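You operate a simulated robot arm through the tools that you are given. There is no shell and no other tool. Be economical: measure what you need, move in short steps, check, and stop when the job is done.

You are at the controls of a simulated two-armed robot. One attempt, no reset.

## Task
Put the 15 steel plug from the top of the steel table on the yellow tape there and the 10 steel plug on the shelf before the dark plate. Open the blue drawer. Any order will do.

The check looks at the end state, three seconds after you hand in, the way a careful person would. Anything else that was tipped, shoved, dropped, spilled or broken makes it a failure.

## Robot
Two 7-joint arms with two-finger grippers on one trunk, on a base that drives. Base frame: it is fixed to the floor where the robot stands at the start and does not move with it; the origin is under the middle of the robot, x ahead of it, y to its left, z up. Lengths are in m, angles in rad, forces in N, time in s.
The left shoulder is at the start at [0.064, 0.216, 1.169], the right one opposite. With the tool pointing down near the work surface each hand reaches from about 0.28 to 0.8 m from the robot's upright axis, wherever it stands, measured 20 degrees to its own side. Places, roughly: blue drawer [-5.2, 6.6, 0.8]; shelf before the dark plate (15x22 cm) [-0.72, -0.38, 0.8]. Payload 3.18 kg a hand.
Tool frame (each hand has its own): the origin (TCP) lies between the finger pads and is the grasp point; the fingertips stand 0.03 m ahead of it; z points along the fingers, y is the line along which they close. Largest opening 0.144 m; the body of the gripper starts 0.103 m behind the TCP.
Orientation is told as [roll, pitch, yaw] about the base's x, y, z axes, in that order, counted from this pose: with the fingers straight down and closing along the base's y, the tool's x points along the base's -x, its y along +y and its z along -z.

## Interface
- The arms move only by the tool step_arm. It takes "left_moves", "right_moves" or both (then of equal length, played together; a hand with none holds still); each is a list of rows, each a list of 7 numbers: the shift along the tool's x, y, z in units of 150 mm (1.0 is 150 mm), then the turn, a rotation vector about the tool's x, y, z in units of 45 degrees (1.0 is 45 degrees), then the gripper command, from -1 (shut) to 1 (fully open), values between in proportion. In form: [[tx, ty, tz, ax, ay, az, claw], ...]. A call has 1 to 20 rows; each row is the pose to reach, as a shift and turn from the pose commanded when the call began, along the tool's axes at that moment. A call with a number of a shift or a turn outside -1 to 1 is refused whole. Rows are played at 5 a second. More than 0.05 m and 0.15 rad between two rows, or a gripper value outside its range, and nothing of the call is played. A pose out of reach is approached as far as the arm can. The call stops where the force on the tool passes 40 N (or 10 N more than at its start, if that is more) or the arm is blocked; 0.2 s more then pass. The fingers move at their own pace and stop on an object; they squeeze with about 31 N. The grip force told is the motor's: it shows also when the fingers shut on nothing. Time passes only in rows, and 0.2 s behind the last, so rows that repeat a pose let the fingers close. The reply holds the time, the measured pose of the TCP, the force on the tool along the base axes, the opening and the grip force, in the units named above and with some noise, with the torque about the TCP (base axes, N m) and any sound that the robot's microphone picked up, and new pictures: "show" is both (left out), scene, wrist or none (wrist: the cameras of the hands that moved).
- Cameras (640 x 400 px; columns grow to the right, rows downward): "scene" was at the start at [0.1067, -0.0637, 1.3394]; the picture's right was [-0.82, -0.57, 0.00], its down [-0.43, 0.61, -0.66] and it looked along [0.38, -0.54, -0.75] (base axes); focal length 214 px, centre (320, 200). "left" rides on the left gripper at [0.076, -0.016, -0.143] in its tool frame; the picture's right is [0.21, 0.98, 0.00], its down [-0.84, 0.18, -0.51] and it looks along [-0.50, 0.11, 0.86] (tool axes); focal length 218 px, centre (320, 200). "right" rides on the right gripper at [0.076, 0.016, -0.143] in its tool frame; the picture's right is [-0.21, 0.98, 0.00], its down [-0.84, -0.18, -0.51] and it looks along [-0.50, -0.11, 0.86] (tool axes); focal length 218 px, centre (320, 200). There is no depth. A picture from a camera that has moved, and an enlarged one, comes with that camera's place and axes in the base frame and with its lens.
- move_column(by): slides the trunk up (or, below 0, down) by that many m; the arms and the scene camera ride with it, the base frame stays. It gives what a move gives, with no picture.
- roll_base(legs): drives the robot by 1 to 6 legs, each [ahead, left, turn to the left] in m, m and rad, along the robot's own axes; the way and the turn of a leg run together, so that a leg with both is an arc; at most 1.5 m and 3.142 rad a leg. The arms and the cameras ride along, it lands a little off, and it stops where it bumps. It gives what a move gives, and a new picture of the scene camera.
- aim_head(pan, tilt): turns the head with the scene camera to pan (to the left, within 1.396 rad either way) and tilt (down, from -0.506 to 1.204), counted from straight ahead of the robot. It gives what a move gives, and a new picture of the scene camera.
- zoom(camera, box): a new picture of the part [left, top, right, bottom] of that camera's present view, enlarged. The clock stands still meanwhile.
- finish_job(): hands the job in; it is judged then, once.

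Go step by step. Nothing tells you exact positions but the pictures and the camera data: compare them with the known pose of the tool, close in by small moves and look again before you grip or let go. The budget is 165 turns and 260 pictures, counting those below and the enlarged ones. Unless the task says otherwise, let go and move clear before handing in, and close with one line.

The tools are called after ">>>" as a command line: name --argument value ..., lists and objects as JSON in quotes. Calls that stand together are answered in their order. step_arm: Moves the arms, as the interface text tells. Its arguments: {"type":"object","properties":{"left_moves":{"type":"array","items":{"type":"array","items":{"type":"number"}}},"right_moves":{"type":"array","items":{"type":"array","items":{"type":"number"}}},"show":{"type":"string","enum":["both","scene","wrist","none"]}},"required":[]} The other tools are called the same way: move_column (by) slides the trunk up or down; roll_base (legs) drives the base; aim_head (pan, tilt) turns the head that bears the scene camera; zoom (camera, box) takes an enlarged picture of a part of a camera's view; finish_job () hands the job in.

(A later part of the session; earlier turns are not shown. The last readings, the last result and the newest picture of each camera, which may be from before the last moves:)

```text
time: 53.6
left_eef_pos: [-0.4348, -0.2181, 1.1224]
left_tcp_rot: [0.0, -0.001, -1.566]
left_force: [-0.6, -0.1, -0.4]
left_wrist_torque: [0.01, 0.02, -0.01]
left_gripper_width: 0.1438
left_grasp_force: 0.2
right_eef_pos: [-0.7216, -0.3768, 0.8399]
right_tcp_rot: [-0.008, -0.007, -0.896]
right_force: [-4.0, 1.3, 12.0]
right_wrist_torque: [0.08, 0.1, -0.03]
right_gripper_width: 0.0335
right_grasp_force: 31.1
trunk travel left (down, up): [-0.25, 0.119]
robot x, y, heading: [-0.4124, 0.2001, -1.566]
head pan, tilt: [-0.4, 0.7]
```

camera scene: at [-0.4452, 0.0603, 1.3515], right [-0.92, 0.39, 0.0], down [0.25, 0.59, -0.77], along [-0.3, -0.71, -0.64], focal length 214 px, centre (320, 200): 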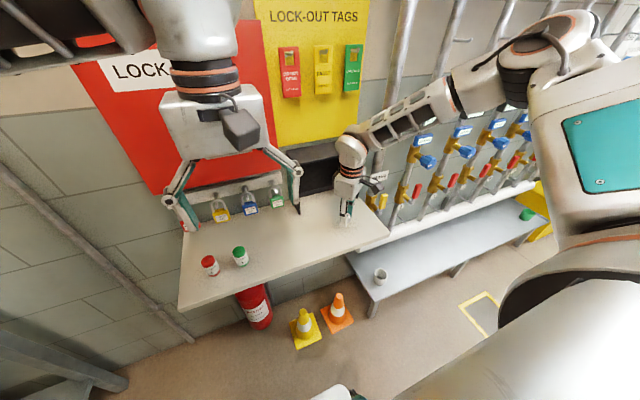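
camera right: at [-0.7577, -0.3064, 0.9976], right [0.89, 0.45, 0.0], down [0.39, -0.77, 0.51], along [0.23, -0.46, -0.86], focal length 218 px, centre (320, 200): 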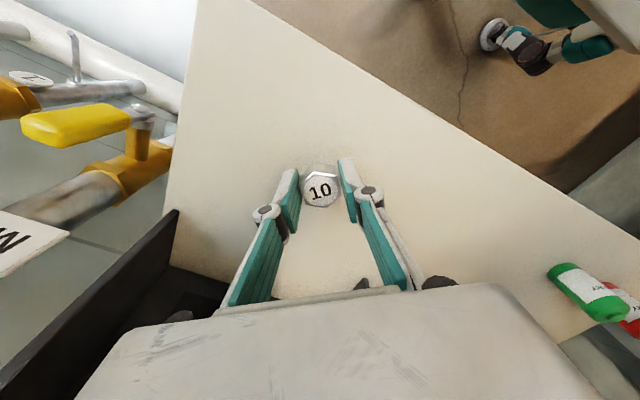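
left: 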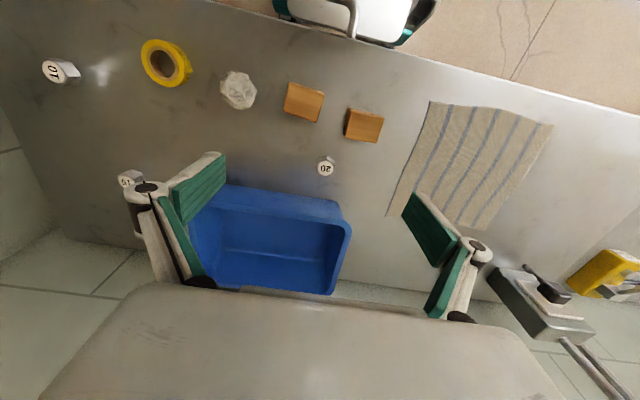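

Contact at 12 N: the plug is on the shelf. Releasing and rising.

>>> step_arm --right_moves '[[0, 0, -0.01, 0, 0, 0, -1], [0, 0, -0.01, 0, 0, 0, -0.3], [0, 0, -0.01, 0, 0, 0, -0.2], [0, 0, -0.1, 0, 0, 0, -0.2], [0, 0, -0.35, 0, 0, 0, -0.2], [0, 0, -0.6, 0, 0, 0, -0.2], [0, 0, -0.9, 0, 0, 0, -0.2]]' --show "both"

>>> zoom --camera "scene" --box '[280, 110, 420, 260]'

```text
time: 55.2
left_eef_pos: [-0.4347, -0.2177, 1.1235]
left_tcp_rot: [0.001, 0.0, -1.567]
left_force: [0.8, 0.6, 0.1]
left_wrist_torque: [-0.07, 0.01, 0.05]
left_gripper_width: 0.1441
left_grasp_force: 0.1
right_eef_pos: [-0.7227, -0.3739, 0.9738]
right_tcp_rot: [-0.005, -0.005, -0.893]
right_force: [0.4, -0.3, 1.6]
right_wrist_torque: [-0.05, 0.04, 0.02]
right_gripper_width: 0.0576
right_grasp_force: 0.1
trunk travel left (down, up): [-0.25, 0.119]
robot x, y, heading: [-0.4108, 0.1946, -1.566]
head pan, tilt: [-0.4, 0.7]
camera scene: at [-0.4448, 0.0613, 1.3517], right [-0.92, 0.39, 0.0], down [0.25, 0.59, -0.77], along [-0.3, -0.71, -0.64], focal length 214 px, centre (320, 200)
camera right: at [-0.7574, -0.3049, 1.1157], right [0.89, 0.45, 0.0], down [0.39, -0.77, 0.51], along [0.23, -0.46, -0.86], focal length 218 px, centre (320, 200)
```

scene: 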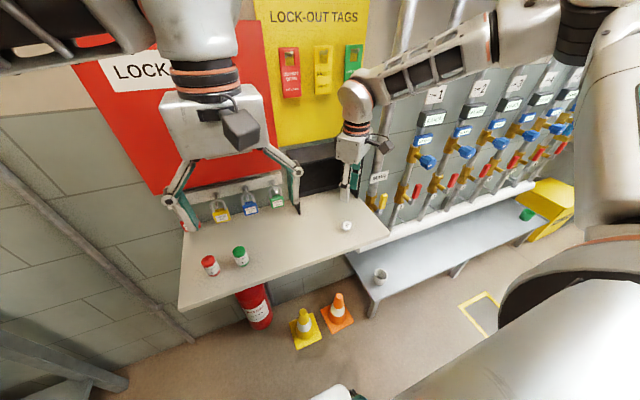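
right: 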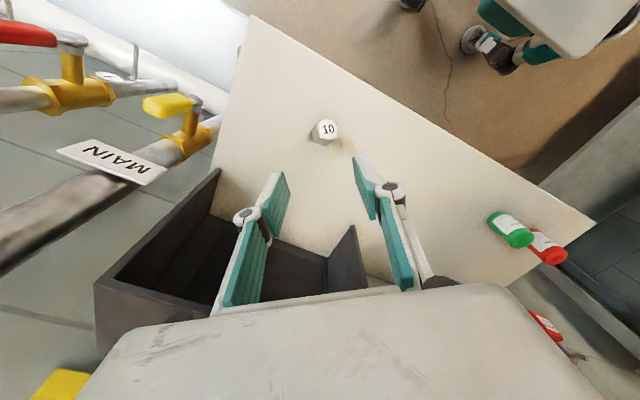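

```text
2.67 times, centred on (350, 185) of scene
camera zoom: at [-0.4448, 0.0613, 1.3517], right [-0.92, 0.39, 0.0], down [0.25, 0.59, -0.77], along [-0.3, -0.71, -0.64], focal length 572 px, centre (240, 240)
```

zoom: 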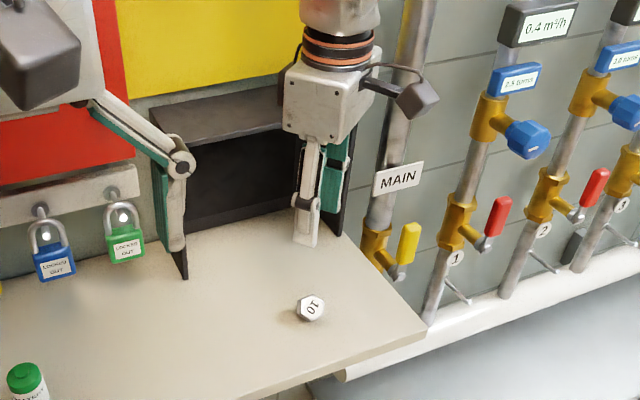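

>>> zoom --camera "scene" --box '[325, 205, 370, 240]'

>>> zoom --camera "right" --box '[290, 100, 360, 150]'

```text
11.43 times, centred on (348, 222) of scene
camera zoom: at [-0.4448, 0.0613, 1.3517], right [-0.92, 0.39, 0.0], down [0.25, 0.59, -0.77], along [-0.3, -0.71, -0.64], focal length 2451 px, centre (6, -57)
```

zoom: 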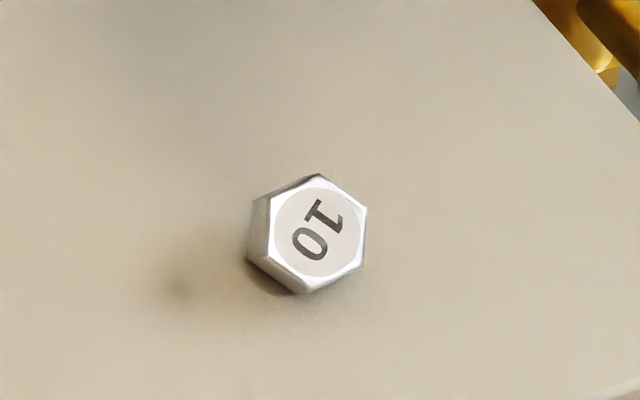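

```text
8.00 times, centred on (325, 125) of right
camera zoom: at [-0.7574, -0.3049, 1.1157], right [0.89, 0.45, 0.0], down [0.39, -0.77, 0.51], along [0.23, -0.46, -0.86], focal length 1746 px, centre (280, 800)
```

zoom: 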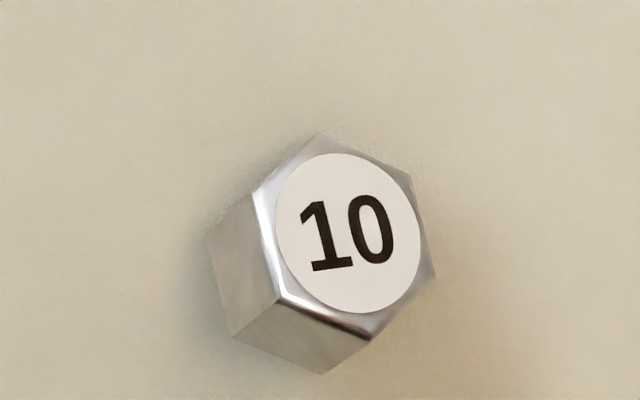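

The plug has tipped: it leans towards the robot. I need its exact attitude, so I'll get the left wrist view.

>>> zoom --camera "left" --box '[0, 0, 640, 400]'

```text
1.00 times, centred on (320, 200) of left (not enlarged: the box is as wide or as high as the picture)
camera zoom: at [-0.4526, -0.1407, 1.2648], right [0.98, 0.21, 0.0], down [0.18, -0.84, 0.51], along [0.11, -0.5, -0.86], focal length 218 px, centre (320, 200)
```

zoom: 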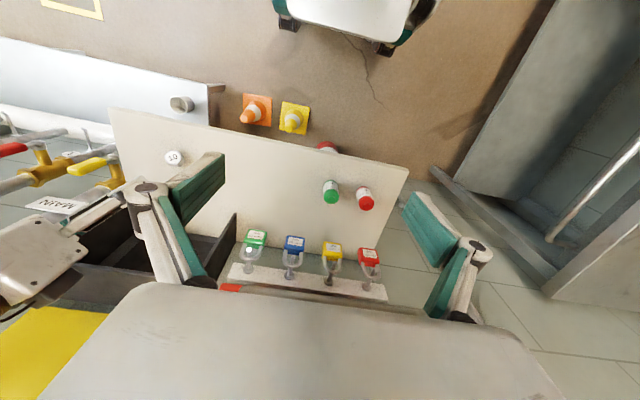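

>>> zoom --camera "left" --box '[150, 140, 200, 175]'

```text
11.43 times, centred on (175, 158) of left
camera zoom: at [-0.4526, -0.1407, 1.2648], right [0.98, 0.21, 0.0], down [0.18, -0.84, 0.51], along [0.11, -0.5, -0.86], focal length 2494 px, centre (1977, 686)
```

zoom: 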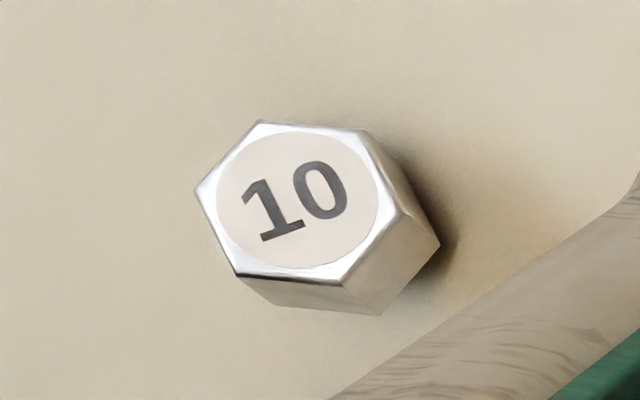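

The head leans about 41° towards +y (azimuth about 78°), resting on a flat. My plan is to tilt the gripper to match that lean, grip it and bring it upright. First I'll back off, yaw to -0.21 and check.

>>> step_arm --right_moves '[[0.14, 0.11, 0, 0, 0, -0.16, -0.1], [0.28, 0.22, 0, 0, 0, -0.32, -0.1], [0.415, 0.334, 0, 0, 0, -0.48, -0.1], [0.415, 0.334, 0, 0, 0, -0.64, -0.1], [0.415, 0.334, 0, 0, 0, -0.8, -0.1], [0.415, 0.334, 0, 0, 0, -0.87, -0.1], [0.415, 0.334, 0, 0, 0, -0.87, -0.1]]' --show "none"

>>> step_arm --right_moves '[[0, 0, 0, 0.16, 0, 0, -0.1], [0, 0, 0, 0.32, 0, 0, -0.1], [0, 0, 0, 0.48, 0, 0, -0.1], [0, 0, 0, 0.64, 0, 0, -0.1], [0, 0, 0, 0.78, 0, 0, -0.1], [0, 0, 0, 0.78, 0, 0, -0.1]]' --show "both"

```text
time: 56.8
left_eef_pos: [-0.4343, -0.217, 1.121]
left_tcp_rot: [0.001, 0.0, -1.567]
left_force: [0.0, 0.5, 0.6]
left_wrist_torque: [-0.01, 0.01, 0.02]
left_gripper_width: 0.1439
left_grasp_force: 0.1
right_eef_pos: [-0.7218, -0.2958, 0.9718]
right_tcp_rot: [-0.007, -0.001, -0.211]
right_force: [0.2, 0.3, -0.2]
right_wrist_torque: [0.03, 0.0, 0.0]
right_gripper_width: 0.0646
right_grasp_force: 0.0
trunk travel left (down, up): [-0.25, 0.119]
robot x, y, heading: [-0.414, 0.1985, -1.565]
head pan, tilt: [-0.4, 0.7]
```

```text
time: 58.2
left_eef_pos: [-0.4356, -0.2186, 1.1224]
left_tcp_rot: [0.0, 0.001, -1.568]
left_force: [0.0, -0.2, 0.6]
left_wrist_torque: [0.03, -0.03, 0.04]
left_gripper_width: 0.1439
left_grasp_force: 0.0
right_eef_pos: [-0.7231, -0.2949, 0.9716]
right_tcp_rot: [-0.62, 0.0, -0.21]
right_force: [-0.5, -0.8, 0.5]
right_wrist_torque: [0.0, 0.02, -0.01]
right_gripper_width: 0.0647
right_grasp_force: 0.0
trunk travel left (down, up): [-0.25, 0.119]
robot x, y, heading: [-0.4159, 0.2014, -1.567]
head pan, tilt: [-0.4, 0.7]
camera scene: at [-0.4455, 0.0602, 1.3515], right [-0.92, 0.39, 0.0], down [0.25, 0.59, -0.76], along [-0.3, -0.71, -0.64], focal length 214 px, centre (320, 200)
camera right: at [-0.7774, -0.1863, 1.0781], right [0.37, 0.73, -0.57], down [0.85, -0.03, 0.52], along [0.36, -0.68, -0.64], focal length 218 px, centre (320, 200)
```

scene: 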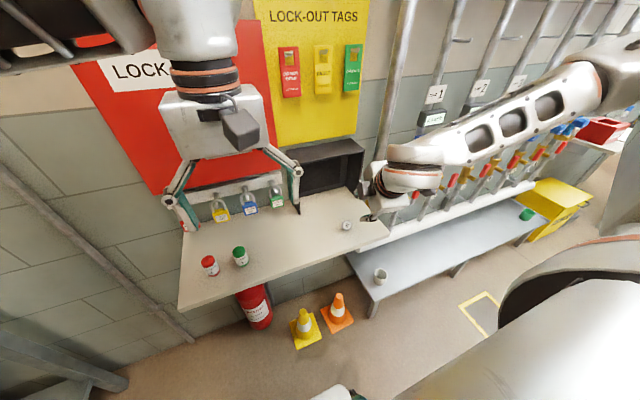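
right: 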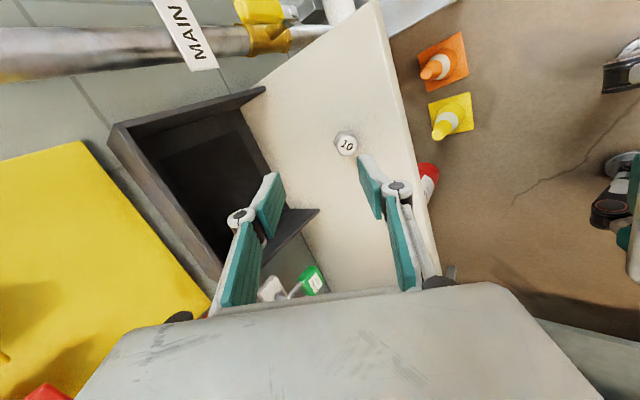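

The tilted pose is reachable. Closing in the lean plane leaves too little grip depth, so I'll turn the fingers about 52° around the tool axis onto another pair of flats and tilt 6° more.

>>> step_arm --right_moves '[[0, 0, 0, 0.13, 0, 0, -0.25], [0, 0, 0, 0.13, 0, 0, -0.25]]' --show "none"

>>> step_arm --right_moves '[[0, 0, 0, 0, 0, 0.18, -0.25], [0, 0, 0, 0, 0, 0.36, -0.25], [0, 0, 0, 0, 0, 0.54, -0.25], [0, 0, 0, 0, 0, 0.72, -0.25], [0, 0, 0, 0, 0, 0.9, -0.25], [0, 0, 0, 0, 0, 1, -0.25], [0, 0, 0, 0, 0, 1, -0.25]]' --show "none"

>>> step_arm --right_moves '[[0, 0, 0, 0, 0, 0.155, -0.25], [0, 0, 0, 0, 0, 0.155, -0.25]]' --show "both"

```text
time: 58.8
left_eef_pos: [-0.4361, -0.2183, 1.1219]
left_tcp_rot: [-0.001, 0.0, -1.566]
left_force: [0.6, -0.5, 0.9]
left_wrist_torque: [0.01, 0.01, 0.02]
left_gripper_width: 0.1441
left_grasp_force: 0.0
right_eef_pos: [-0.7215, -0.3039, 0.9716]
right_tcp_rot: [-0.72, 0.0, -0.213]
right_force: [-0.1, -0.1, 0.5]
right_wrist_torque: [0.03, 0.05, 0.02]
right_gripper_width: 0.0538
right_grasp_force: 0.1
right hand out of reach, approached as far as the arm can: row 1, 2
trunk travel left (down, up): [-0.25, 0.119]
robot x, y, heading: [-0.4123, 0.1996, -1.57]
head pan, tilt: [-0.4, 0.7]
```

```text
time: 60.4
left_eef_pos: [-0.4349, -0.2189, 1.121]
left_tcp_rot: [0.0, 0.001, -1.567]
left_force: [0.8, -0.7, -1.6]
left_wrist_torque: [0.01, -0.02, -0.03]
left_gripper_width: 0.1442
left_grasp_force: 0.1
right_eef_pos: [-0.8312, -0.2758, 1.0568]
right_tcp_rot: [-0.554, -0.481, -0.855]
right_force: [-0.4, -0.3, 0.2]
right_wrist_torque: [-0.02, 0.01, 0.02]
right_gripper_width: 0.054
right_grasp_force: 0.0
right hand out of reach, approached as far as the arm can: row 2, 3, 4, 5, 6, 7
trunk travel left (down, up): [-0.25, 0.119]
robot x, y, heading: [-0.4143, 0.2004, -1.568]
head pan, tilt: [-0.4, 0.7]
```

```text
time: 61.2
left_eef_pos: [-0.4344, -0.2186, 1.1216]
left_tcp_rot: [-0.001, -0.001, -1.567]
left_force: [0.8, -0.2, -0.4]
left_wrist_torque: [-0.01, 0.07, 0.01]
left_gripper_width: 0.1439
left_grasp_force: 0.0
right_eef_pos: [-0.8758, -0.2367, 1.0122]
right_tcp_rot: [-0.41, -0.437, -1.087]
right_force: [-0.6, 0.2, 0.1]
right_wrist_torque: [0.02, -0.01, 0.0]
right_gripper_width: 0.054
right_grasp_force: 0.0
right hand out of reach, approached as far as the arm can: row 1, 2
trunk travel left (down, up): [-0.25, 0.119]
robot x, y, heading: [-0.4154, 0.1979, -1.561]
head pan, tilt: [-0.4, 0.7]
stopped in row 2 (right hand): the arm was blocked; the commanded pose is now the measured one
camera scene: at [-0.4447, 0.0604, 1.3515], right [-0.92, 0.39, 0.0], down [0.25, 0.59, -0.77], along [-0.3, -0.71, -0.64], focal length 214 px, centre (320, 200)
camera right: at [-0.8683, -0.0963, 1.0943], right [0.96, 0.1, -0.26], down [0.28, -0.46, 0.84], along [-0.03, -0.88, -0.47], focal length 218 px, centre (320, 200)
```

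scene: 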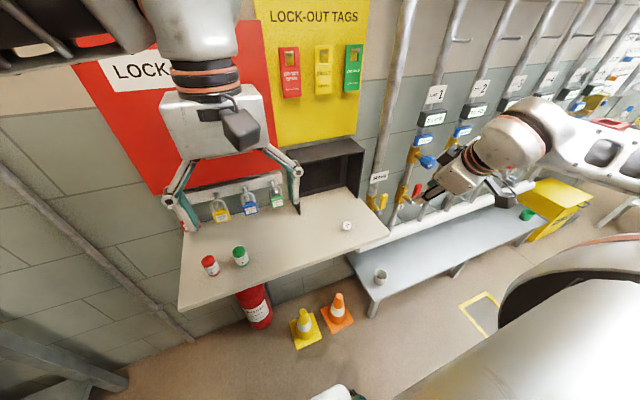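
right: 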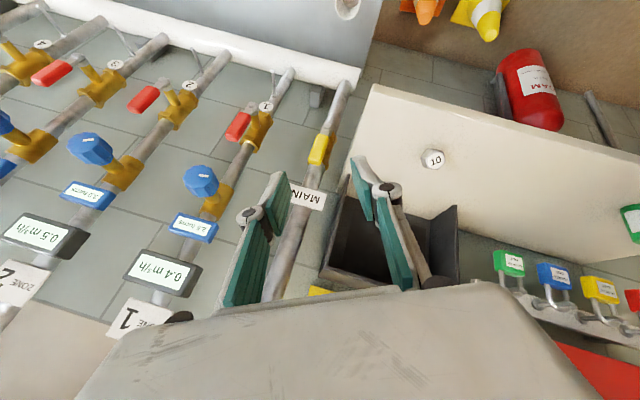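

The hand drifted aside at a joint limit. Nothing was touched, and I'll bring it back upright in front of the shelf, then approach yaw first.

>>> step_arm --right_moves '[[0.005, 0.1, -0.09, -0.1, 0.11, -0.02, -0.25], [0.01, 0.25, -0.18, -0.2, 0.22, -0.04, -0.25], [0.02, 0.38, -0.27, -0.31, 0.33, -0.07, -0.25], [0.025, 0.52, -0.36, -0.42, 0.45, -0.09, -0.25], [0.032, 0.645, -0.457, -0.522, 0.556, -0.114, -0.25], [0.032, 0.645, -0.457, -0.522, 0.556, -0.114, -0.25]]' --show "scene"

```text
time: 62.6
left_eef_pos: [-0.4349, -0.2171, 1.1214]
left_tcp_rot: [-0.002, 0.0, -1.567]
left_force: [-0.3, 0.0, 0.4]
left_wrist_torque: [0.0, -0.02, 0.01]
left_gripper_width: 0.1442
left_grasp_force: 0.1
right_eef_pos: [-0.7796, -0.1693, 1.0334]
right_tcp_rot: [0.01, 0.007, -1.087]
right_force: [-0.6, -0.4, 0.1]
right_wrist_torque: [-0.04, 0.01, -0.02]
right_gripper_width: 0.0541
right_grasp_force: 0.1
trunk travel left (down, up): [-0.25, 0.119]
robot x, y, heading: [-0.4139, 0.1971, -1.568]
head pan, tilt: [-0.4, 0.7]
camera scene: at [-0.4457, 0.0603, 1.3515], right [-0.92, 0.39, 0.0], down [0.25, 0.59, -0.76], along [-0.3, -0.71, -0.64], focal length 214 px, centre (320, 200)
```

scene: 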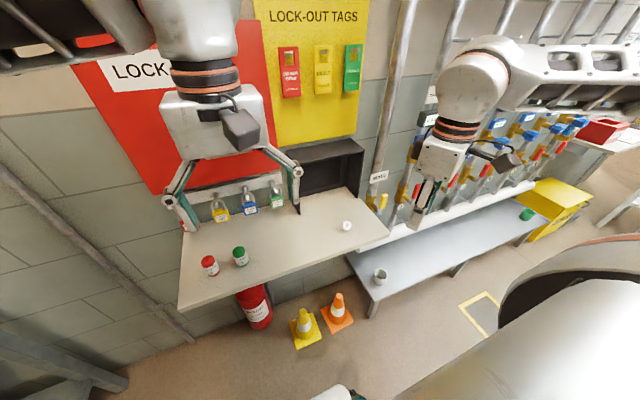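

>>> step_arm --right_moves '[[0, 0, 0, 0.09, -0.13, 0, -0.25], [0, 0, 0, 0.18, -0.26, 0, -0.25], [0, 0, 0, 0.27, -0.38, 0, -0.25], [0, 0, 0, 0.36, -0.5, 0, -0.25], [0, 0, 0, 0.39, -0.54, 0, -0.25], [0, 0, 0, 0.39, -0.54, 0, -0.25]]' --show "none"

```text
time: 64.0
left_eef_pos: [-0.435, -0.2185, 1.1214]
left_tcp_rot: [0.001, -0.001, -1.567]
left_force: [0.4, -0.6, -0.7]
left_wrist_torque: [-0.03, -0.01, 0.0]
left_gripper_width: 0.1441
left_grasp_force: 0.1
right_eef_pos: [-0.8103, -0.2211, 1.0656]
right_tcp_rot: [-0.316, -0.411, -1.02]
right_force: [0.3, -0.1, -0.3]
right_wrist_torque: [0.02, -0.01, 0.02]
right_gripper_width: 0.0539
right_grasp_force: 0.0
right hand out of reach, approached as far as the arm can: row 2, 3, 4, 5, 6
trunk travel left (down, up): [-0.25, 0.119]
robot x, y, heading: [-0.4121, 0.1999, -1.57]
head pan, tilt: [-0.4, 0.7]
```

The wrist wants to be further forward and higher relative to the shoulder. I'll back the robot up a bit and lower the trunk.

>>> roll_base --legs '[[-0.13, 0, 0]]'

>>> move_column --by -0.12

```text
time: 65.3
left_eef_pos: [-0.4358, -0.0887, 1.1216]
left_tcp_rot: [0.0, 0.0, -1.568]
left_force: [0.4, 0.6, 1.3]
left_wrist_torque: [-0.05, -0.01, 0.01]
left_gripper_width: 0.144
left_grasp_force: 0.1
right_eef_pos: [-0.81, -0.0916, 1.0656]
right_tcp_rot: [-0.315, -0.411, -1.019]
right_force: [0.4, 0.6, -0.1]
right_wrist_torque: [0.02, 0.0, 0.0]
right_gripper_width: 0.0541
right_grasp_force: 0.1
trunk travel left (down, up): [-0.25, 0.119]
robot x, y, heading: [-0.4144, 0.3281, -1.568]
head pan, tilt: [-0.4, 0.7]
camera scene: at [-0.4454, 0.1909, 1.3516], right [-0.92, 0.39, 0.0], down [0.25, 0.59, -0.77], along [-0.3, -0.71, -0.64], focal length 214 px, centre (320, 200)
```

scene: 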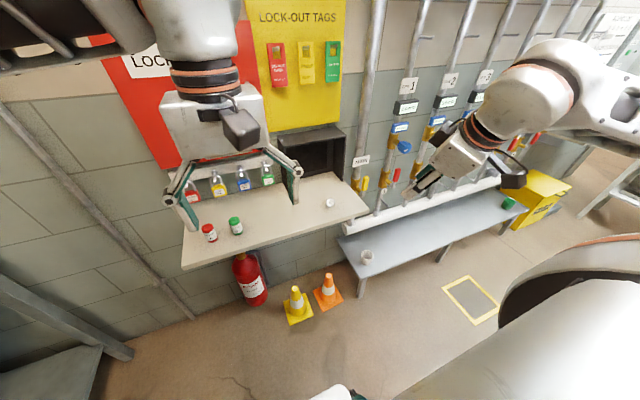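

```text
time: 66.8
left_eef_pos: [-0.4355, -0.0877, 1.0042]
left_tcp_rot: [0.0, -0.002, -1.566]
left_force: [-0.4, 0.0, 0.4]
left_wrist_torque: [-0.04, 0.01, 0.01]
left_gripper_width: 0.1439
left_grasp_force: 0.1
right_eef_pos: [-0.8099, -0.1062, 0.8382]
right_tcp_rot: [-0.152, -0.136, -1.065]
right_force: [0.1, 0.5, 0.4]
right_wrist_torque: [-0.04, 0.0, 0.01]
right_gripper_width: 0.0538
right_grasp_force: 0.2
trunk travel left (down, up): [-0.13, 0.239]
robot x, y, heading: [-0.4165, 0.331, -1.564]
head pan, tilt: [-0.4, 0.7]
```

>>> step_arm --right_moves '[[0, 0, -0.1, 0, 0, 0, -0.25], [0, 0, -0.2, 0, 0, 0, -0.25]]' --show "both"

```text
time: 67.4
left_eef_pos: [-0.4361, -0.0903, 1.0024]
left_tcp_rot: [0.001, 0.0, -1.568]
left_force: [0.8, -0.6, 0.0]
left_wrist_torque: [-0.02, -0.03, 0.04]
left_gripper_width: 0.1441
left_grasp_force: 0.1
right_eef_pos: [-0.8083, -0.1018, 0.8665]
right_tcp_rot: [-0.15, -0.134, -1.065]
right_force: [-0.8, 0.0, 0.4]
right_wrist_torque: [0.03, 0.0, 0.02]
right_gripper_width: 0.0541
right_grasp_force: 0.1
trunk travel left (down, up): [-0.13, 0.239]
robot x, y, heading: [-0.4136, 0.3289, -1.566]
head pan, tilt: [-0.4, 0.7]
camera scene: at [-0.445, 0.0864, 1.2207], right [-0.92, 0.39, 0.0], down [0.25, 0.59, -0.77], along [-0.3, -0.71, -0.64], focal length 214 px, centre (320, 200)
camera right: at [-0.821, -0.0024, 0.9932], right [0.96, 0.27, -0.12], down [0.28, -0.72, 0.64], along [0.09, -0.64, -0.76], focal length 218 px, centre (320, 200)
```

scene: 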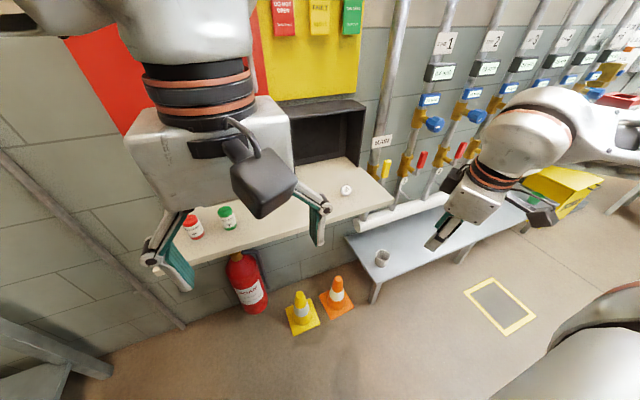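
right: 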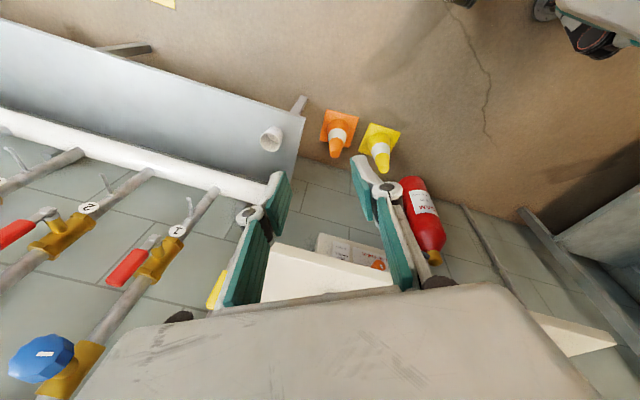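

I'll raise the hand, then add tilt and see whether it is reachable from here.

>>> step_arm --right_moves '[[0, 0, -0.2, 0, 0, 0, -0.25], [0, 0, -0.4, 0.08, -0.11, 0, -0.25], [0, 0, -0.6, 0.16, -0.22, 0, -0.25], [0, 0, -0.7, 0.24, -0.33, 0, -0.25], [0, 0, -0.7, 0.28, -0.385, 0, -0.25], [0, 0, -0.7, 0.28, -0.385, 0, -0.25]]' --show "none"

```text
time: 68.8
left_eef_pos: [-0.4356, -0.0878, 1.0022]
left_tcp_rot: [0.001, 0.0, -1.566]
left_force: [0.5, 0.0, 0.3]
left_wrist_torque: [0.0, -0.03, 0.03]
left_gripper_width: 0.1442
left_grasp_force: 0.0
right_eef_pos: [-0.8249, -0.1256, 1.008]
right_tcp_rot: [-0.395, -0.424, -0.981]
right_force: [-0.2, 0.1, 0.6]
right_wrist_torque: [-0.03, -0.01, 0.01]
right_gripper_width: 0.0537
right_grasp_force: 0.0
right hand out of reach, approached as far as the arm can: row 2, 3, 4, 5, 6
trunk travel left (down, up): [-0.13, 0.239]
robot x, y, heading: [-0.4162, 0.328, -1.57]
head pan, tilt: [-0.4, 0.7]
```

>>> step_arm --right_moves '[[-0.15, 0.065, 0.17, 0, 0, 0, -0.25], [-0.3, 0.13, 0.35, 0, 0, 0, -0.25], [-0.45, 0.2, 0.52, 0, 0, 0, -0.25], [-0.58, 0.257, 0.69, 0, 0, 0, -0.25], [-0.58, 0.257, 0.69, 0, 0, 0, -0.25]]' --show "both"

```text
time: 70.0
left_eef_pos: [-0.4352, -0.0877, 1.0034]
left_tcp_rot: [0.0, -0.002, -1.567]
left_force: [0.7, 0.6, 0.5]
left_wrist_torque: [-0.01, 0.02, 0.02]
left_gripper_width: 0.1441
left_grasp_force: 0.1
right_eef_pos: [-0.7598, -0.2315, 0.9448]
right_tcp_rot: [-0.398, -0.422, -0.976]
right_force: [0.2, -0.1, 0.3]
right_wrist_torque: [0.0, -0.02, 0.02]
right_gripper_width: 0.0539
right_grasp_force: 0.1
trunk travel left (down, up): [-0.13, 0.239]
robot x, y, heading: [-0.4153, 0.3263, -1.567]
head pan, tilt: [-0.4, 0.7]
camera scene: at [-0.4452, 0.0875, 1.2213], right [-0.92, 0.39, 0.0], down [0.25, 0.59, -0.77], along [-0.3, -0.71, -0.64], focal length 214 px, centre (320, 200)
camera right: at [-0.7692, -0.092, 1.0279], right [0.94, 0.22, -0.26], down [0.33, -0.44, 0.84], along [0.07, -0.87, -0.48], focal length 218 px, centre (320, 200)
```

scene: 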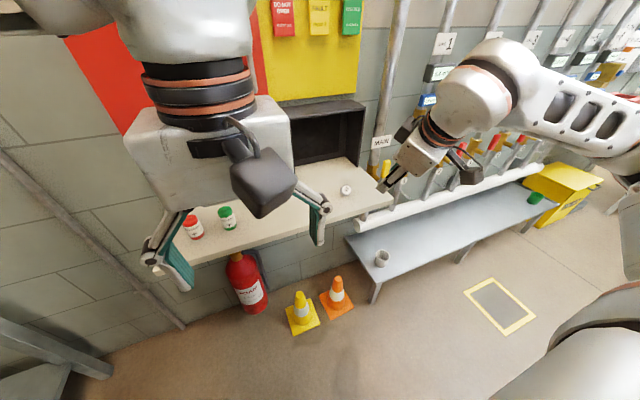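
right: 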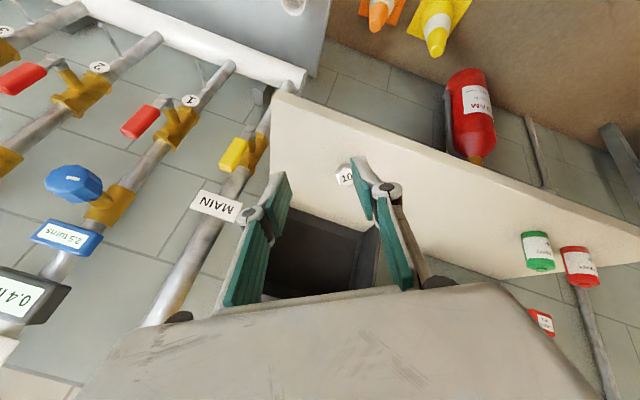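

Now it is within reach without limits. Zooming on the plug from both cameras.

>>> zoom --camera "right" --box '[310, 150, 390, 200]'

>>> zoom --camera "scene" --box '[320, 170, 372, 208]'

```text
8.00 times, centred on (350, 175) of right
camera zoom: at [-0.7692, -0.092, 1.0279], right [0.94, 0.22, -0.26], down [0.33, -0.44, 0.84], along [0.07, -0.87, -0.48], focal length 1746 px, centre (80, 400)
```

zoom: 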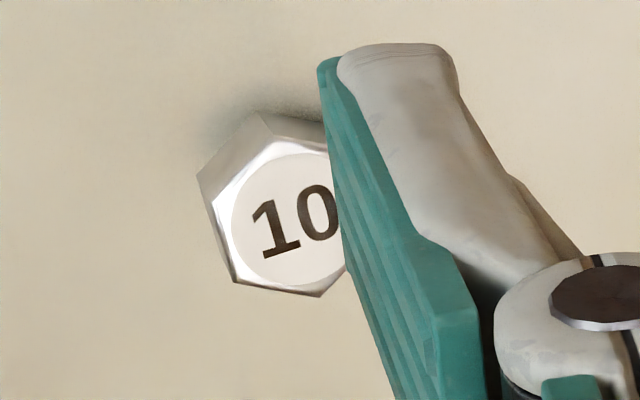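

```text
10.53 times, centred on (346, 189) of scene
camera zoom: at [-0.4452, 0.0875, 1.2213], right [-0.92, 0.39, 0.0], down [0.25, 0.59, -0.77], along [-0.3, -0.71, -0.64], focal length 2258 px, centre (46, 316)
```

zoom: 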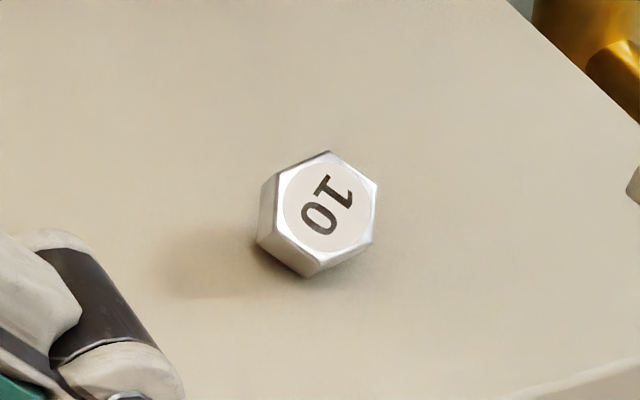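

The plug's label is at (-0.721,-0.355,0.832), leaning 41° (azimuth 82°). I'll go to a hover along its axis with the tilt matched.

>>> step_arm --right_moves '[[-0.1, 0.05, 0.15, 0.03, -0.04, 0, -0.36], [-0.2, 0.1, 0.31, 0.06, -0.08, 0, -0.36], [-0.3, 0.15, 0.46, 0.09, -0.12, 0, -0.36], [-0.39, 0.205, 0.615, 0.11, -0.153, 0, -0.36], [-0.39, 0.205, 0.615, 0.11, -0.153, 0, -0.36]]' --show "both"

>>> zoom --camera "right" --box '[270, 130, 390, 220]'

>>> zoom --camera "scene" --box '[310, 150, 390, 210]'

```text
time: 71.2
left_eef_pos: [-0.4348, -0.0892, 1.0011]
left_tcp_rot: [0.002, -0.001, -1.566]
left_force: [0.8, 0.3, 0.4]
left_wrist_torque: [0.02, 0.0, 0.01]
left_gripper_width: 0.144
left_grasp_force: 0.1
right_eef_pos: [-0.7257, -0.3253, 0.9689]
right_tcp_rot: [-0.51, -0.528, -0.919]
right_force: [0.0, -0.5, -0.4]
right_wrist_torque: [0.01, 0.0, 0.02]
right_gripper_width: 0.046
right_grasp_force: 0.0
right hand out of reach, approached as far as the arm can: row 1, 2, 3, 4, 5
trunk travel left (down, up): [-0.13, 0.239]
robot x, y, heading: [-0.4148, 0.3253, -1.571]
head pan, tilt: [-0.4, 0.7]
camera scene: at [-0.4453, 0.0865, 1.2208], right [-0.92, 0.39, 0.0], down [0.25, 0.59, -0.77], along [-0.3, -0.71, -0.64], focal length 214 px, centre (320, 200)
camera right: at [-0.7351, -0.1773, 1.0313], right [0.93, 0.18, -0.31], down [0.35, -0.31, 0.88], along [0.06, -0.93, -0.36], focal length 218 px, centre (320, 200)
```

scene: 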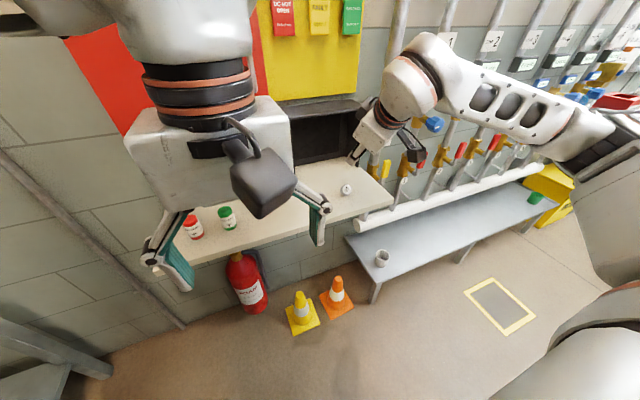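
right: 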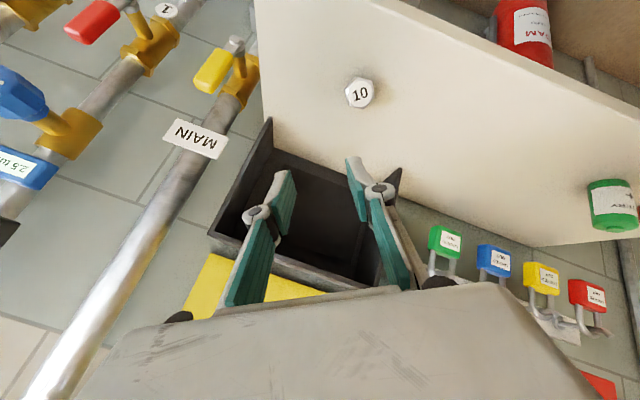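

```text
4.44 times, centred on (330, 175) of right
camera zoom: at [-0.7351, -0.1773, 1.0313], right [0.93, 0.18, -0.31], down [0.35, -0.31, 0.88], along [0.06, -0.93, -0.36], focal length 970 px, centre (276, 311)
```

zoom: 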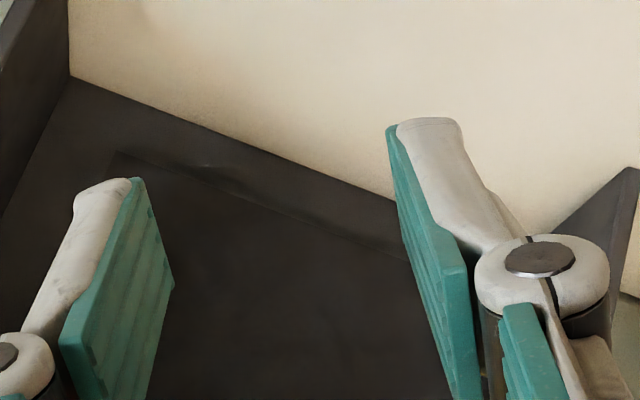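

```text
6.67 times, centred on (350, 180) of scene
camera zoom: at [-0.4453, 0.0865, 1.2208], right [-0.92, 0.39, 0.0], down [0.25, 0.59, -0.77], along [-0.3, -0.71, -0.64], focal length 1430 px, centre (120, 333)
```

zoom: 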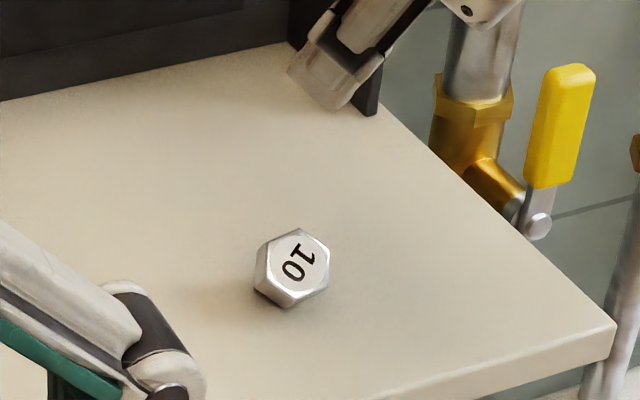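

The orientation now matches the plug's axis but the hand cannot get low enough. I'll retreat, lower the trunk further and back up a little.

>>> step_arm --right_moves '[[0.1, 0.02, -0.15, -0.07, 0.1, 0, -0.36], [0.2, 0.04, -0.3, -0.14, 0.2, 0, -0.36], [0.3, 0.06, -0.45, -0.21, 0.3, 0, -0.36], [0.43, 0.07, -0.59, -0.273, 0.379, 0, -0.36], [0.43, 0.07, -0.59, -0.273, 0.379, 0, -0.36]]' --show "none"

>>> roll_base --legs '[[-0.1, 0, 0]]'

>>> move_column --by -0.1

```text
time: 72.4
left_eef_pos: [-0.4346, -0.0897, 1.0009]
left_tcp_rot: [0.0, 0.002, -1.568]
left_force: [0.3, -0.5, 0.2]
left_wrist_torque: [0.0, 0.0, -0.02]
left_gripper_width: 0.144
left_grasp_force: 0.0
right_eef_pos: [-0.7392, -0.222, 0.9991]
right_tcp_rot: [-0.245, -0.254, -1.041]
right_force: [0.0, -0.3, 0.1]
right_wrist_torque: [-0.03, 0.0, -0.01]
right_gripper_width: 0.046
right_grasp_force: 0.1
trunk travel left (down, up): [-0.13, 0.239]
robot x, y, heading: [-0.4158, 0.3294, -1.568]
head pan, tilt: [-0.4, 0.7]
```

```text
time: 73.6
left_eef_pos: [-0.4339, 0.0083, 1.0008]
left_tcp_rot: [0.0, 0.001, -1.568]
left_force: [0.3, 0.4, -0.3]
left_wrist_torque: [-0.03, 0.02, 0.0]
left_gripper_width: 0.1442
left_grasp_force: 0.1
right_eef_pos: [-0.7389, -0.123, 0.9997]
right_tcp_rot: [-0.246, -0.257, -1.042]
right_force: [-0.5, -0.5, 0.5]
right_wrist_torque: [-0.02, 0.01, 0.01]
right_gripper_width: 0.0459
right_grasp_force: 0.1
trunk travel left (down, up): [-0.13, 0.239]
robot x, y, heading: [-0.4127, 0.4296, -1.569]
head pan, tilt: [-0.4, 0.7]
camera scene: at [-0.4454, 0.1848, 1.2206], right [-0.92, 0.39, 0.0], down [0.25, 0.59, -0.77], along [-0.3, -0.71, -0.64], focal length 214 px, centre (320, 200)
```

scene: 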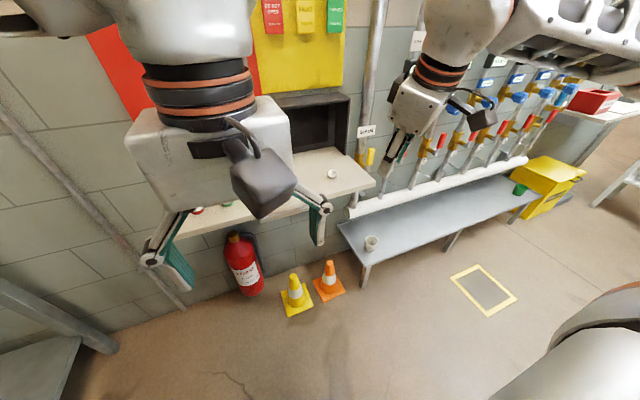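

```text
time: 74.9
left_eef_pos: [-0.4355, -0.0041, 0.8998]
left_tcp_rot: [-0.005, 0.025, -1.516]
left_force: [0.3, 0.4, 0.6]
left_wrist_torque: [-0.02, 0.01, 0.0]
left_gripper_width: 0.1438
left_grasp_force: 0.1
right_eef_pos: [-0.74, -0.1222, 0.8994]
right_tcp_rot: [-0.248, -0.259, -1.039]
right_force: [1.0, 0.0, 0.9]
right_wrist_torque: [-0.02, -0.01, 0.01]
right_gripper_width: 0.0461
right_grasp_force: 0.0
trunk travel left (down, up): [-0.03, 0.339]
robot x, y, heading: [-0.4141, 0.4291, -1.57]
head pan, tilt: [-0.4, 0.7]
```

The trunk is lower now. I'll re-tilt while approaching at height.

>>> step_arm --right_moves '[[-0.05, 0, -0.2, 0.05, -0.07, 0, -0.36], [-0.25, -0.1, -0.25, 0.12, -0.16, 0, -0.36], [-0.45, -0.2, -0.2, 0.19, -0.26, 0, -0.36], [-0.65, -0.29, -0.15, 0.25, -0.35, 0, -0.36], [-0.752, -0.322, -0.14, 0.273, -0.379, 0, -0.36], [-0.752, -0.322, -0.14, 0.273, -0.379, 0, -0.36]]' --show "both"

```text
time: 76.3
left_eef_pos: [-0.4362, -0.0036, 0.8993]
left_tcp_rot: [-0.002, 0.023, -1.521]
left_force: [-0.8, -0.3, -0.1]
left_wrist_torque: [0.01, 0.03, 0.01]
left_gripper_width: 0.144
left_grasp_force: 0.0
right_eef_pos: [-0.7232, -0.232, 0.959]
right_tcp_rot: [-0.509, -0.534, -0.923]
right_force: [1.3, 0.8, -0.8]
right_wrist_torque: [0.0, -0.02, 0.02]
right_gripper_width: 0.0461
right_grasp_force: 0.1
trunk travel left (down, up): [-0.03, 0.339]
robot x, y, heading: [-0.4124, 0.4269, -1.57]
head pan, tilt: [-0.4, 0.7]
camera scene: at [-0.4459, 0.0751, 1.1076], right [-0.93, 0.37, 0.0], down [0.18, 0.45, -0.88], along [-0.32, -0.81, -0.48], focal length 214 px, centre (320, 200)
camera right: at [-0.7322, -0.0834, 1.0201], right [0.94, 0.18, -0.3], down [0.35, -0.31, 0.89], along [0.07, -0.93, -0.35], focal length 218 px, centre (320, 200)
```

scene: 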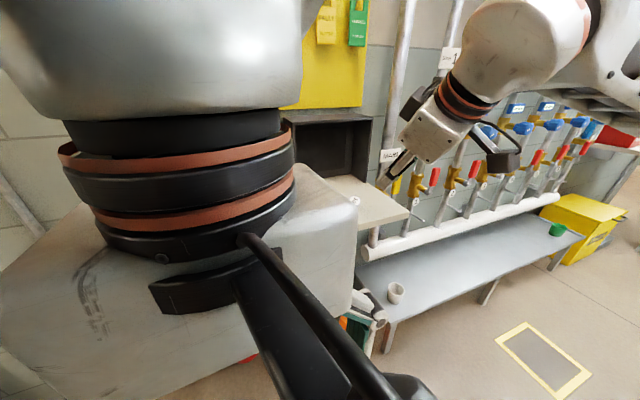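
right: 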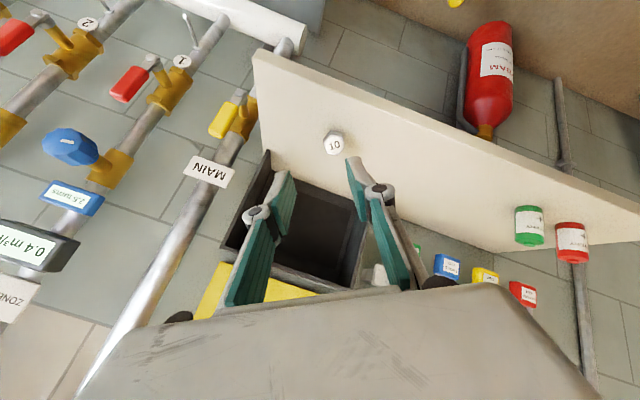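

Exactly the orientation wanted. Moving down to a hover on the plug's axis.

>>> step_arm --right_moves '[[-0.03, 0.03, 0.2, 0, 0, 0, -0.36], [-0.06, 0.06, 0.42, 0, 0, 0, -0.36], [-0.09, 0.09, 0.64, 0, 0, 0, -0.36], [-0.117, 0.11, 0.83, 0, 0, 0, -0.36], [-0.117, 0.11, 0.83, 0, 0, 0, -0.36]]' --show "none"

>>> zoom --camera "right" --box '[260, 120, 400, 220]'

>>> zoom --camera "scene" --box '[320, 160, 420, 240]'

```text
time: 77.5
left_eef_pos: [-0.4357, -0.0025, 0.8998]
left_tcp_rot: [-0.001, 0.022, -1.524]
left_force: [-0.1, 0.3, -0.1]
left_wrist_torque: [0.0, 0.01, 0.04]
left_gripper_width: 0.1438
left_grasp_force: 0.0
right_eef_pos: [-0.7172, -0.3201, 0.8672]
right_tcp_rot: [-0.509, -0.534, -0.921]
right_force: [-1.0, 0.4, -0.5]
right_wrist_torque: [0.01, 0.01, -0.02]
right_gripper_width: 0.0465
right_grasp_force: 0.0
trunk travel left (down, up): [-0.03, 0.339]
robot x, y, heading: [-0.4174, 0.4287, -1.568]
head pan, tilt: [-0.4, 0.7]
```

```text
4.00 times, centred on (330, 170) of right
camera zoom: at [-0.7258, -0.1707, 0.9291], right [0.94, 0.18, -0.3], down [0.35, -0.31, 0.89], along [0.07, -0.93, -0.35], focal length 873 px, centre (280, 320)
```

zoom: 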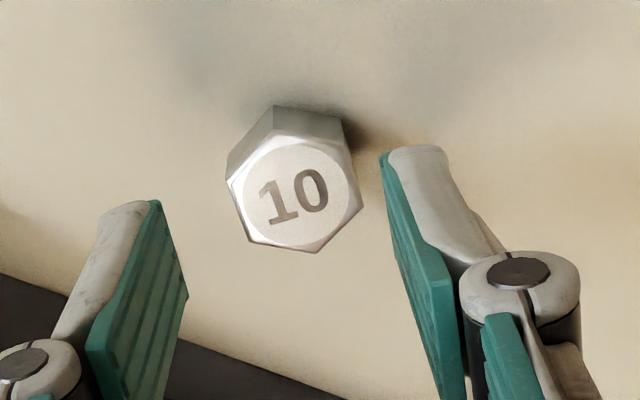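

```text
5.00 times, centred on (370, 200) of scene
camera zoom: at [-0.4458, 0.0751, 1.1087], right [-0.93, 0.37, 0.0], down [0.17, 0.44, -0.88], along [-0.32, -0.82, -0.47], focal length 1072 px, centre (70, 200)
```

zoom: 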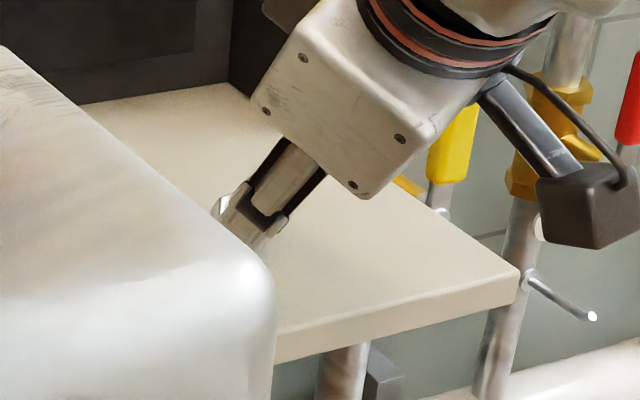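

The plug is about 3 mm off along the closing axis. I'll correct and advance 34 mm along the tool axis, then close.

>>> step_arm --right_moves '[[-0.007, 0.022, 0.08, 0, 0, 0, -0.36], [-0.007, 0.022, 0.16, 0, 0, 0, -0.36], [-0.007, 0.022, 0.22, 0, 0, 0, -0.36], [-0.007, 0.022, 0.22, 0, 0, 0, -0.36]]' --show "none"

>>> zoom --camera "right" --box '[260, 120, 400, 220]'

```text
time: 78.5
left_eef_pos: [-0.4353, -0.0026, 0.8983]
left_tcp_rot: [-0.001, 0.021, -1.527]
left_force: [0.1, -0.3, 0.6]
left_wrist_torque: [0.0, 0.01, -0.02]
left_gripper_width: 0.1436
left_grasp_force: 0.2
right_eef_pos: [-0.7176, -0.3413, 0.8422]
right_tcp_rot: [-0.511, -0.535, -0.922]
right_force: [0.9, 0.1, 1.2]
right_wrist_torque: [0.04, -0.02, 0.01]
right_gripper_width: 0.046
right_grasp_force: 0.1
trunk travel left (down, up): [-0.03, 0.339]
robot x, y, heading: [-0.4161, 0.4311, -1.565]
head pan, tilt: [-0.4, 0.7]
```

```text
4.00 times, centred on (330, 170) of right
camera zoom: at [-0.7266, -0.1923, 0.9036], right [0.94, 0.18, -0.3], down [0.35, -0.31, 0.89], along [0.07, -0.93, -0.35], focal length 873 px, centre (280, 320)
```

zoom: 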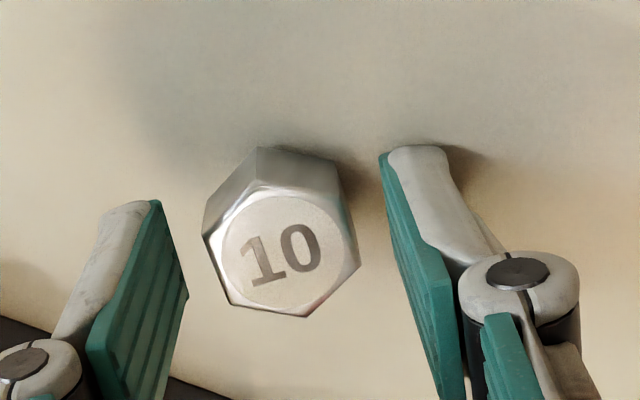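

Centred with the head between the pads. Closing.

>>> step_arm --right_moves '[[0, 0, 0, 0, 0, 0, -0.48], [0, 0, 0, 0, 0, 0, -0.54], [0, 0, 0, 0, 0, 0, -0.7], [0, 0, 0, 0, 0, 0, -1], [0, 0, 0, 0, 0, 0, -1]]' --show "none"

>>> zoom --camera "right" --box '[260, 120, 400, 220]'

```text
time: 79.7
left_eef_pos: [-0.4359, -0.0015, 0.8982]
left_tcp_rot: [0.001, 0.019, -1.529]
left_force: [-0.1, 0.1, -0.2]
left_wrist_torque: [0.02, 0.03, -0.01]
left_gripper_width: 0.1442
left_grasp_force: 0.0
right_eef_pos: [-0.7179, -0.3402, 0.8412]
right_tcp_rot: [-0.509, -0.531, -0.923]
right_force: [-0.5, 0.2, -0.1]
right_wrist_torque: [0.04, -0.02, 0.03]
right_gripper_width: 0.0333
right_grasp_force: 31.5
trunk travel left (down, up): [-0.03, 0.339]
robot x, y, heading: [-0.4128, 0.4287, -1.563]
head pan, tilt: [-0.4, 0.7]
```

```text
4.00 times, centred on (330, 170) of right
camera zoom: at [-0.7266, -0.1923, 0.9032], right [0.94, 0.18, -0.3], down [0.35, -0.31, 0.89], along [0.07, -0.93, -0.35], focal length 873 px, centre (280, 320)
```

zoom: 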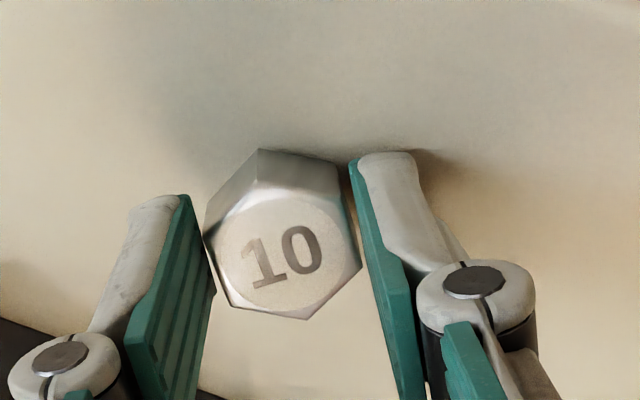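

Gripped on the flats at 33 mm. Lifting, then rotating upright.

>>> step_arm --right_moves '[[-0.07, -0.056, -0.1, 0, 0, 0, -1], [-0.14, -0.113, -0.2, 0, 0, 0, -1], [-0.24, -0.2, -0.36, 0, 0, 0, -1], [-0.3, -0.25, -0.45, 0, 0, 0, -1], [-0.3, -0.25, -0.45, 0, 0, 0, -1]]' --show "none"

>>> step_arm --right_moves '[[0, 0, 0, -0.106, 0.111, -0.03, -1], [0, 0, 0, -0.212, 0.222, -0.058, -1], [0, 0, 0, -0.318, 0.333, -0.087, -1], [0, 0, 0, -0.424, 0.444, -0.116, -1], [0, 0, 0, -0.53, 0.555, -0.145, -1], [0, 0, 0, -0.634, 0.664, -0.173, -1], [0, 0, 0, -0.634, 0.664, -0.173, -1]]' --show "both"

```text
time: 80.9
left_eef_pos: [-0.4358, -0.0014, 0.8984]
left_tcp_rot: [0.002, 0.022, -1.533]
left_force: [0.2, -0.5, 0.3]
left_wrist_torque: [-0.02, 0.02, -0.02]
left_gripper_width: 0.1438
left_grasp_force: 0.0
right_eef_pos: [-0.7179, -0.342, 0.9295]
right_tcp_rot: [-0.507, -0.534, -0.923]
right_force: [0.4, 0.0, -1.8]
right_wrist_torque: [0.0, 0.0, -0.02]
right_gripper_width: 0.0335
right_grasp_force: 31.2
trunk travel left (down, up): [-0.03, 0.339]
robot x, y, heading: [-0.4134, 0.4287, -1.569]
head pan, tilt: [-0.4, 0.7]
```

```text
time: 82.5
left_eef_pos: [-0.436, 0.0008, 0.8988]
left_tcp_rot: [0.003, 0.018, -1.534]
left_force: [-0.7, -0.3, 0.4]
left_wrist_torque: [-0.01, 0.02, 0.01]
left_gripper_width: 0.1441
left_grasp_force: 0.1
right_eef_pos: [-0.7215, -0.3379, 0.9323]
right_tcp_rot: [-0.014, -0.013, -0.922]
right_force: [0.3, 0.2, -0.9]
right_wrist_torque: [-0.03, 0.04, 0.01]
right_gripper_width: 0.0334
right_grasp_force: 31.3
right hand out of reach, approached as far as the arm can: row 6, 7
trunk travel left (down, up): [-0.03, 0.339]
robot x, y, heading: [-0.414, 0.4248, -1.564]
head pan, tilt: [-0.4, 0.7]
camera scene: at [-0.4452, 0.0751, 1.112], right [-0.93, 0.36, 0.0], down [0.16, 0.42, -0.89], along [-0.32, -0.83, -0.45], focal length 214 px, centre (320, 200)
camera right: at [-0.7545, -0.2668, 1.0744], right [0.91, 0.43, -0.01], down [0.37, -0.77, 0.52], along [0.21, -0.47, -0.85], focal length 218 px, centre (320, 200)
```

scene: 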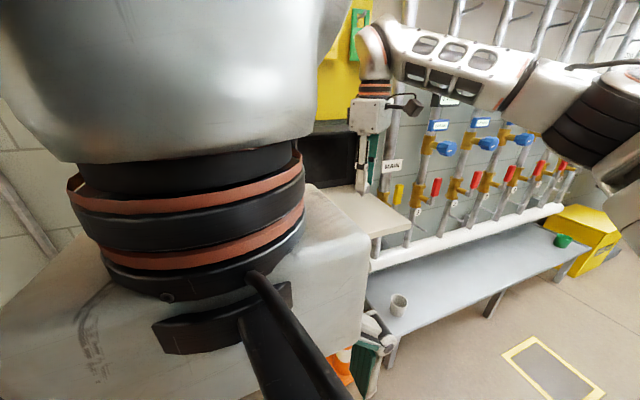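
right: 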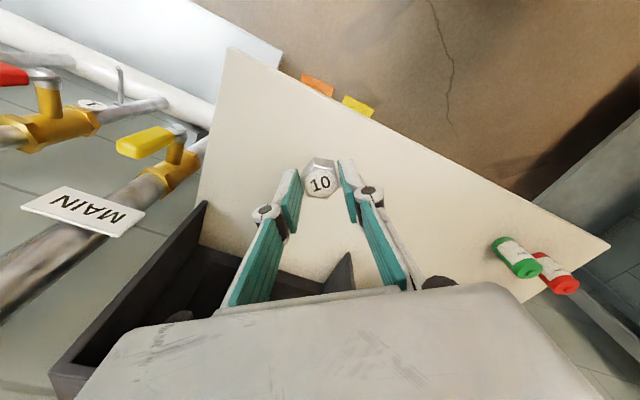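

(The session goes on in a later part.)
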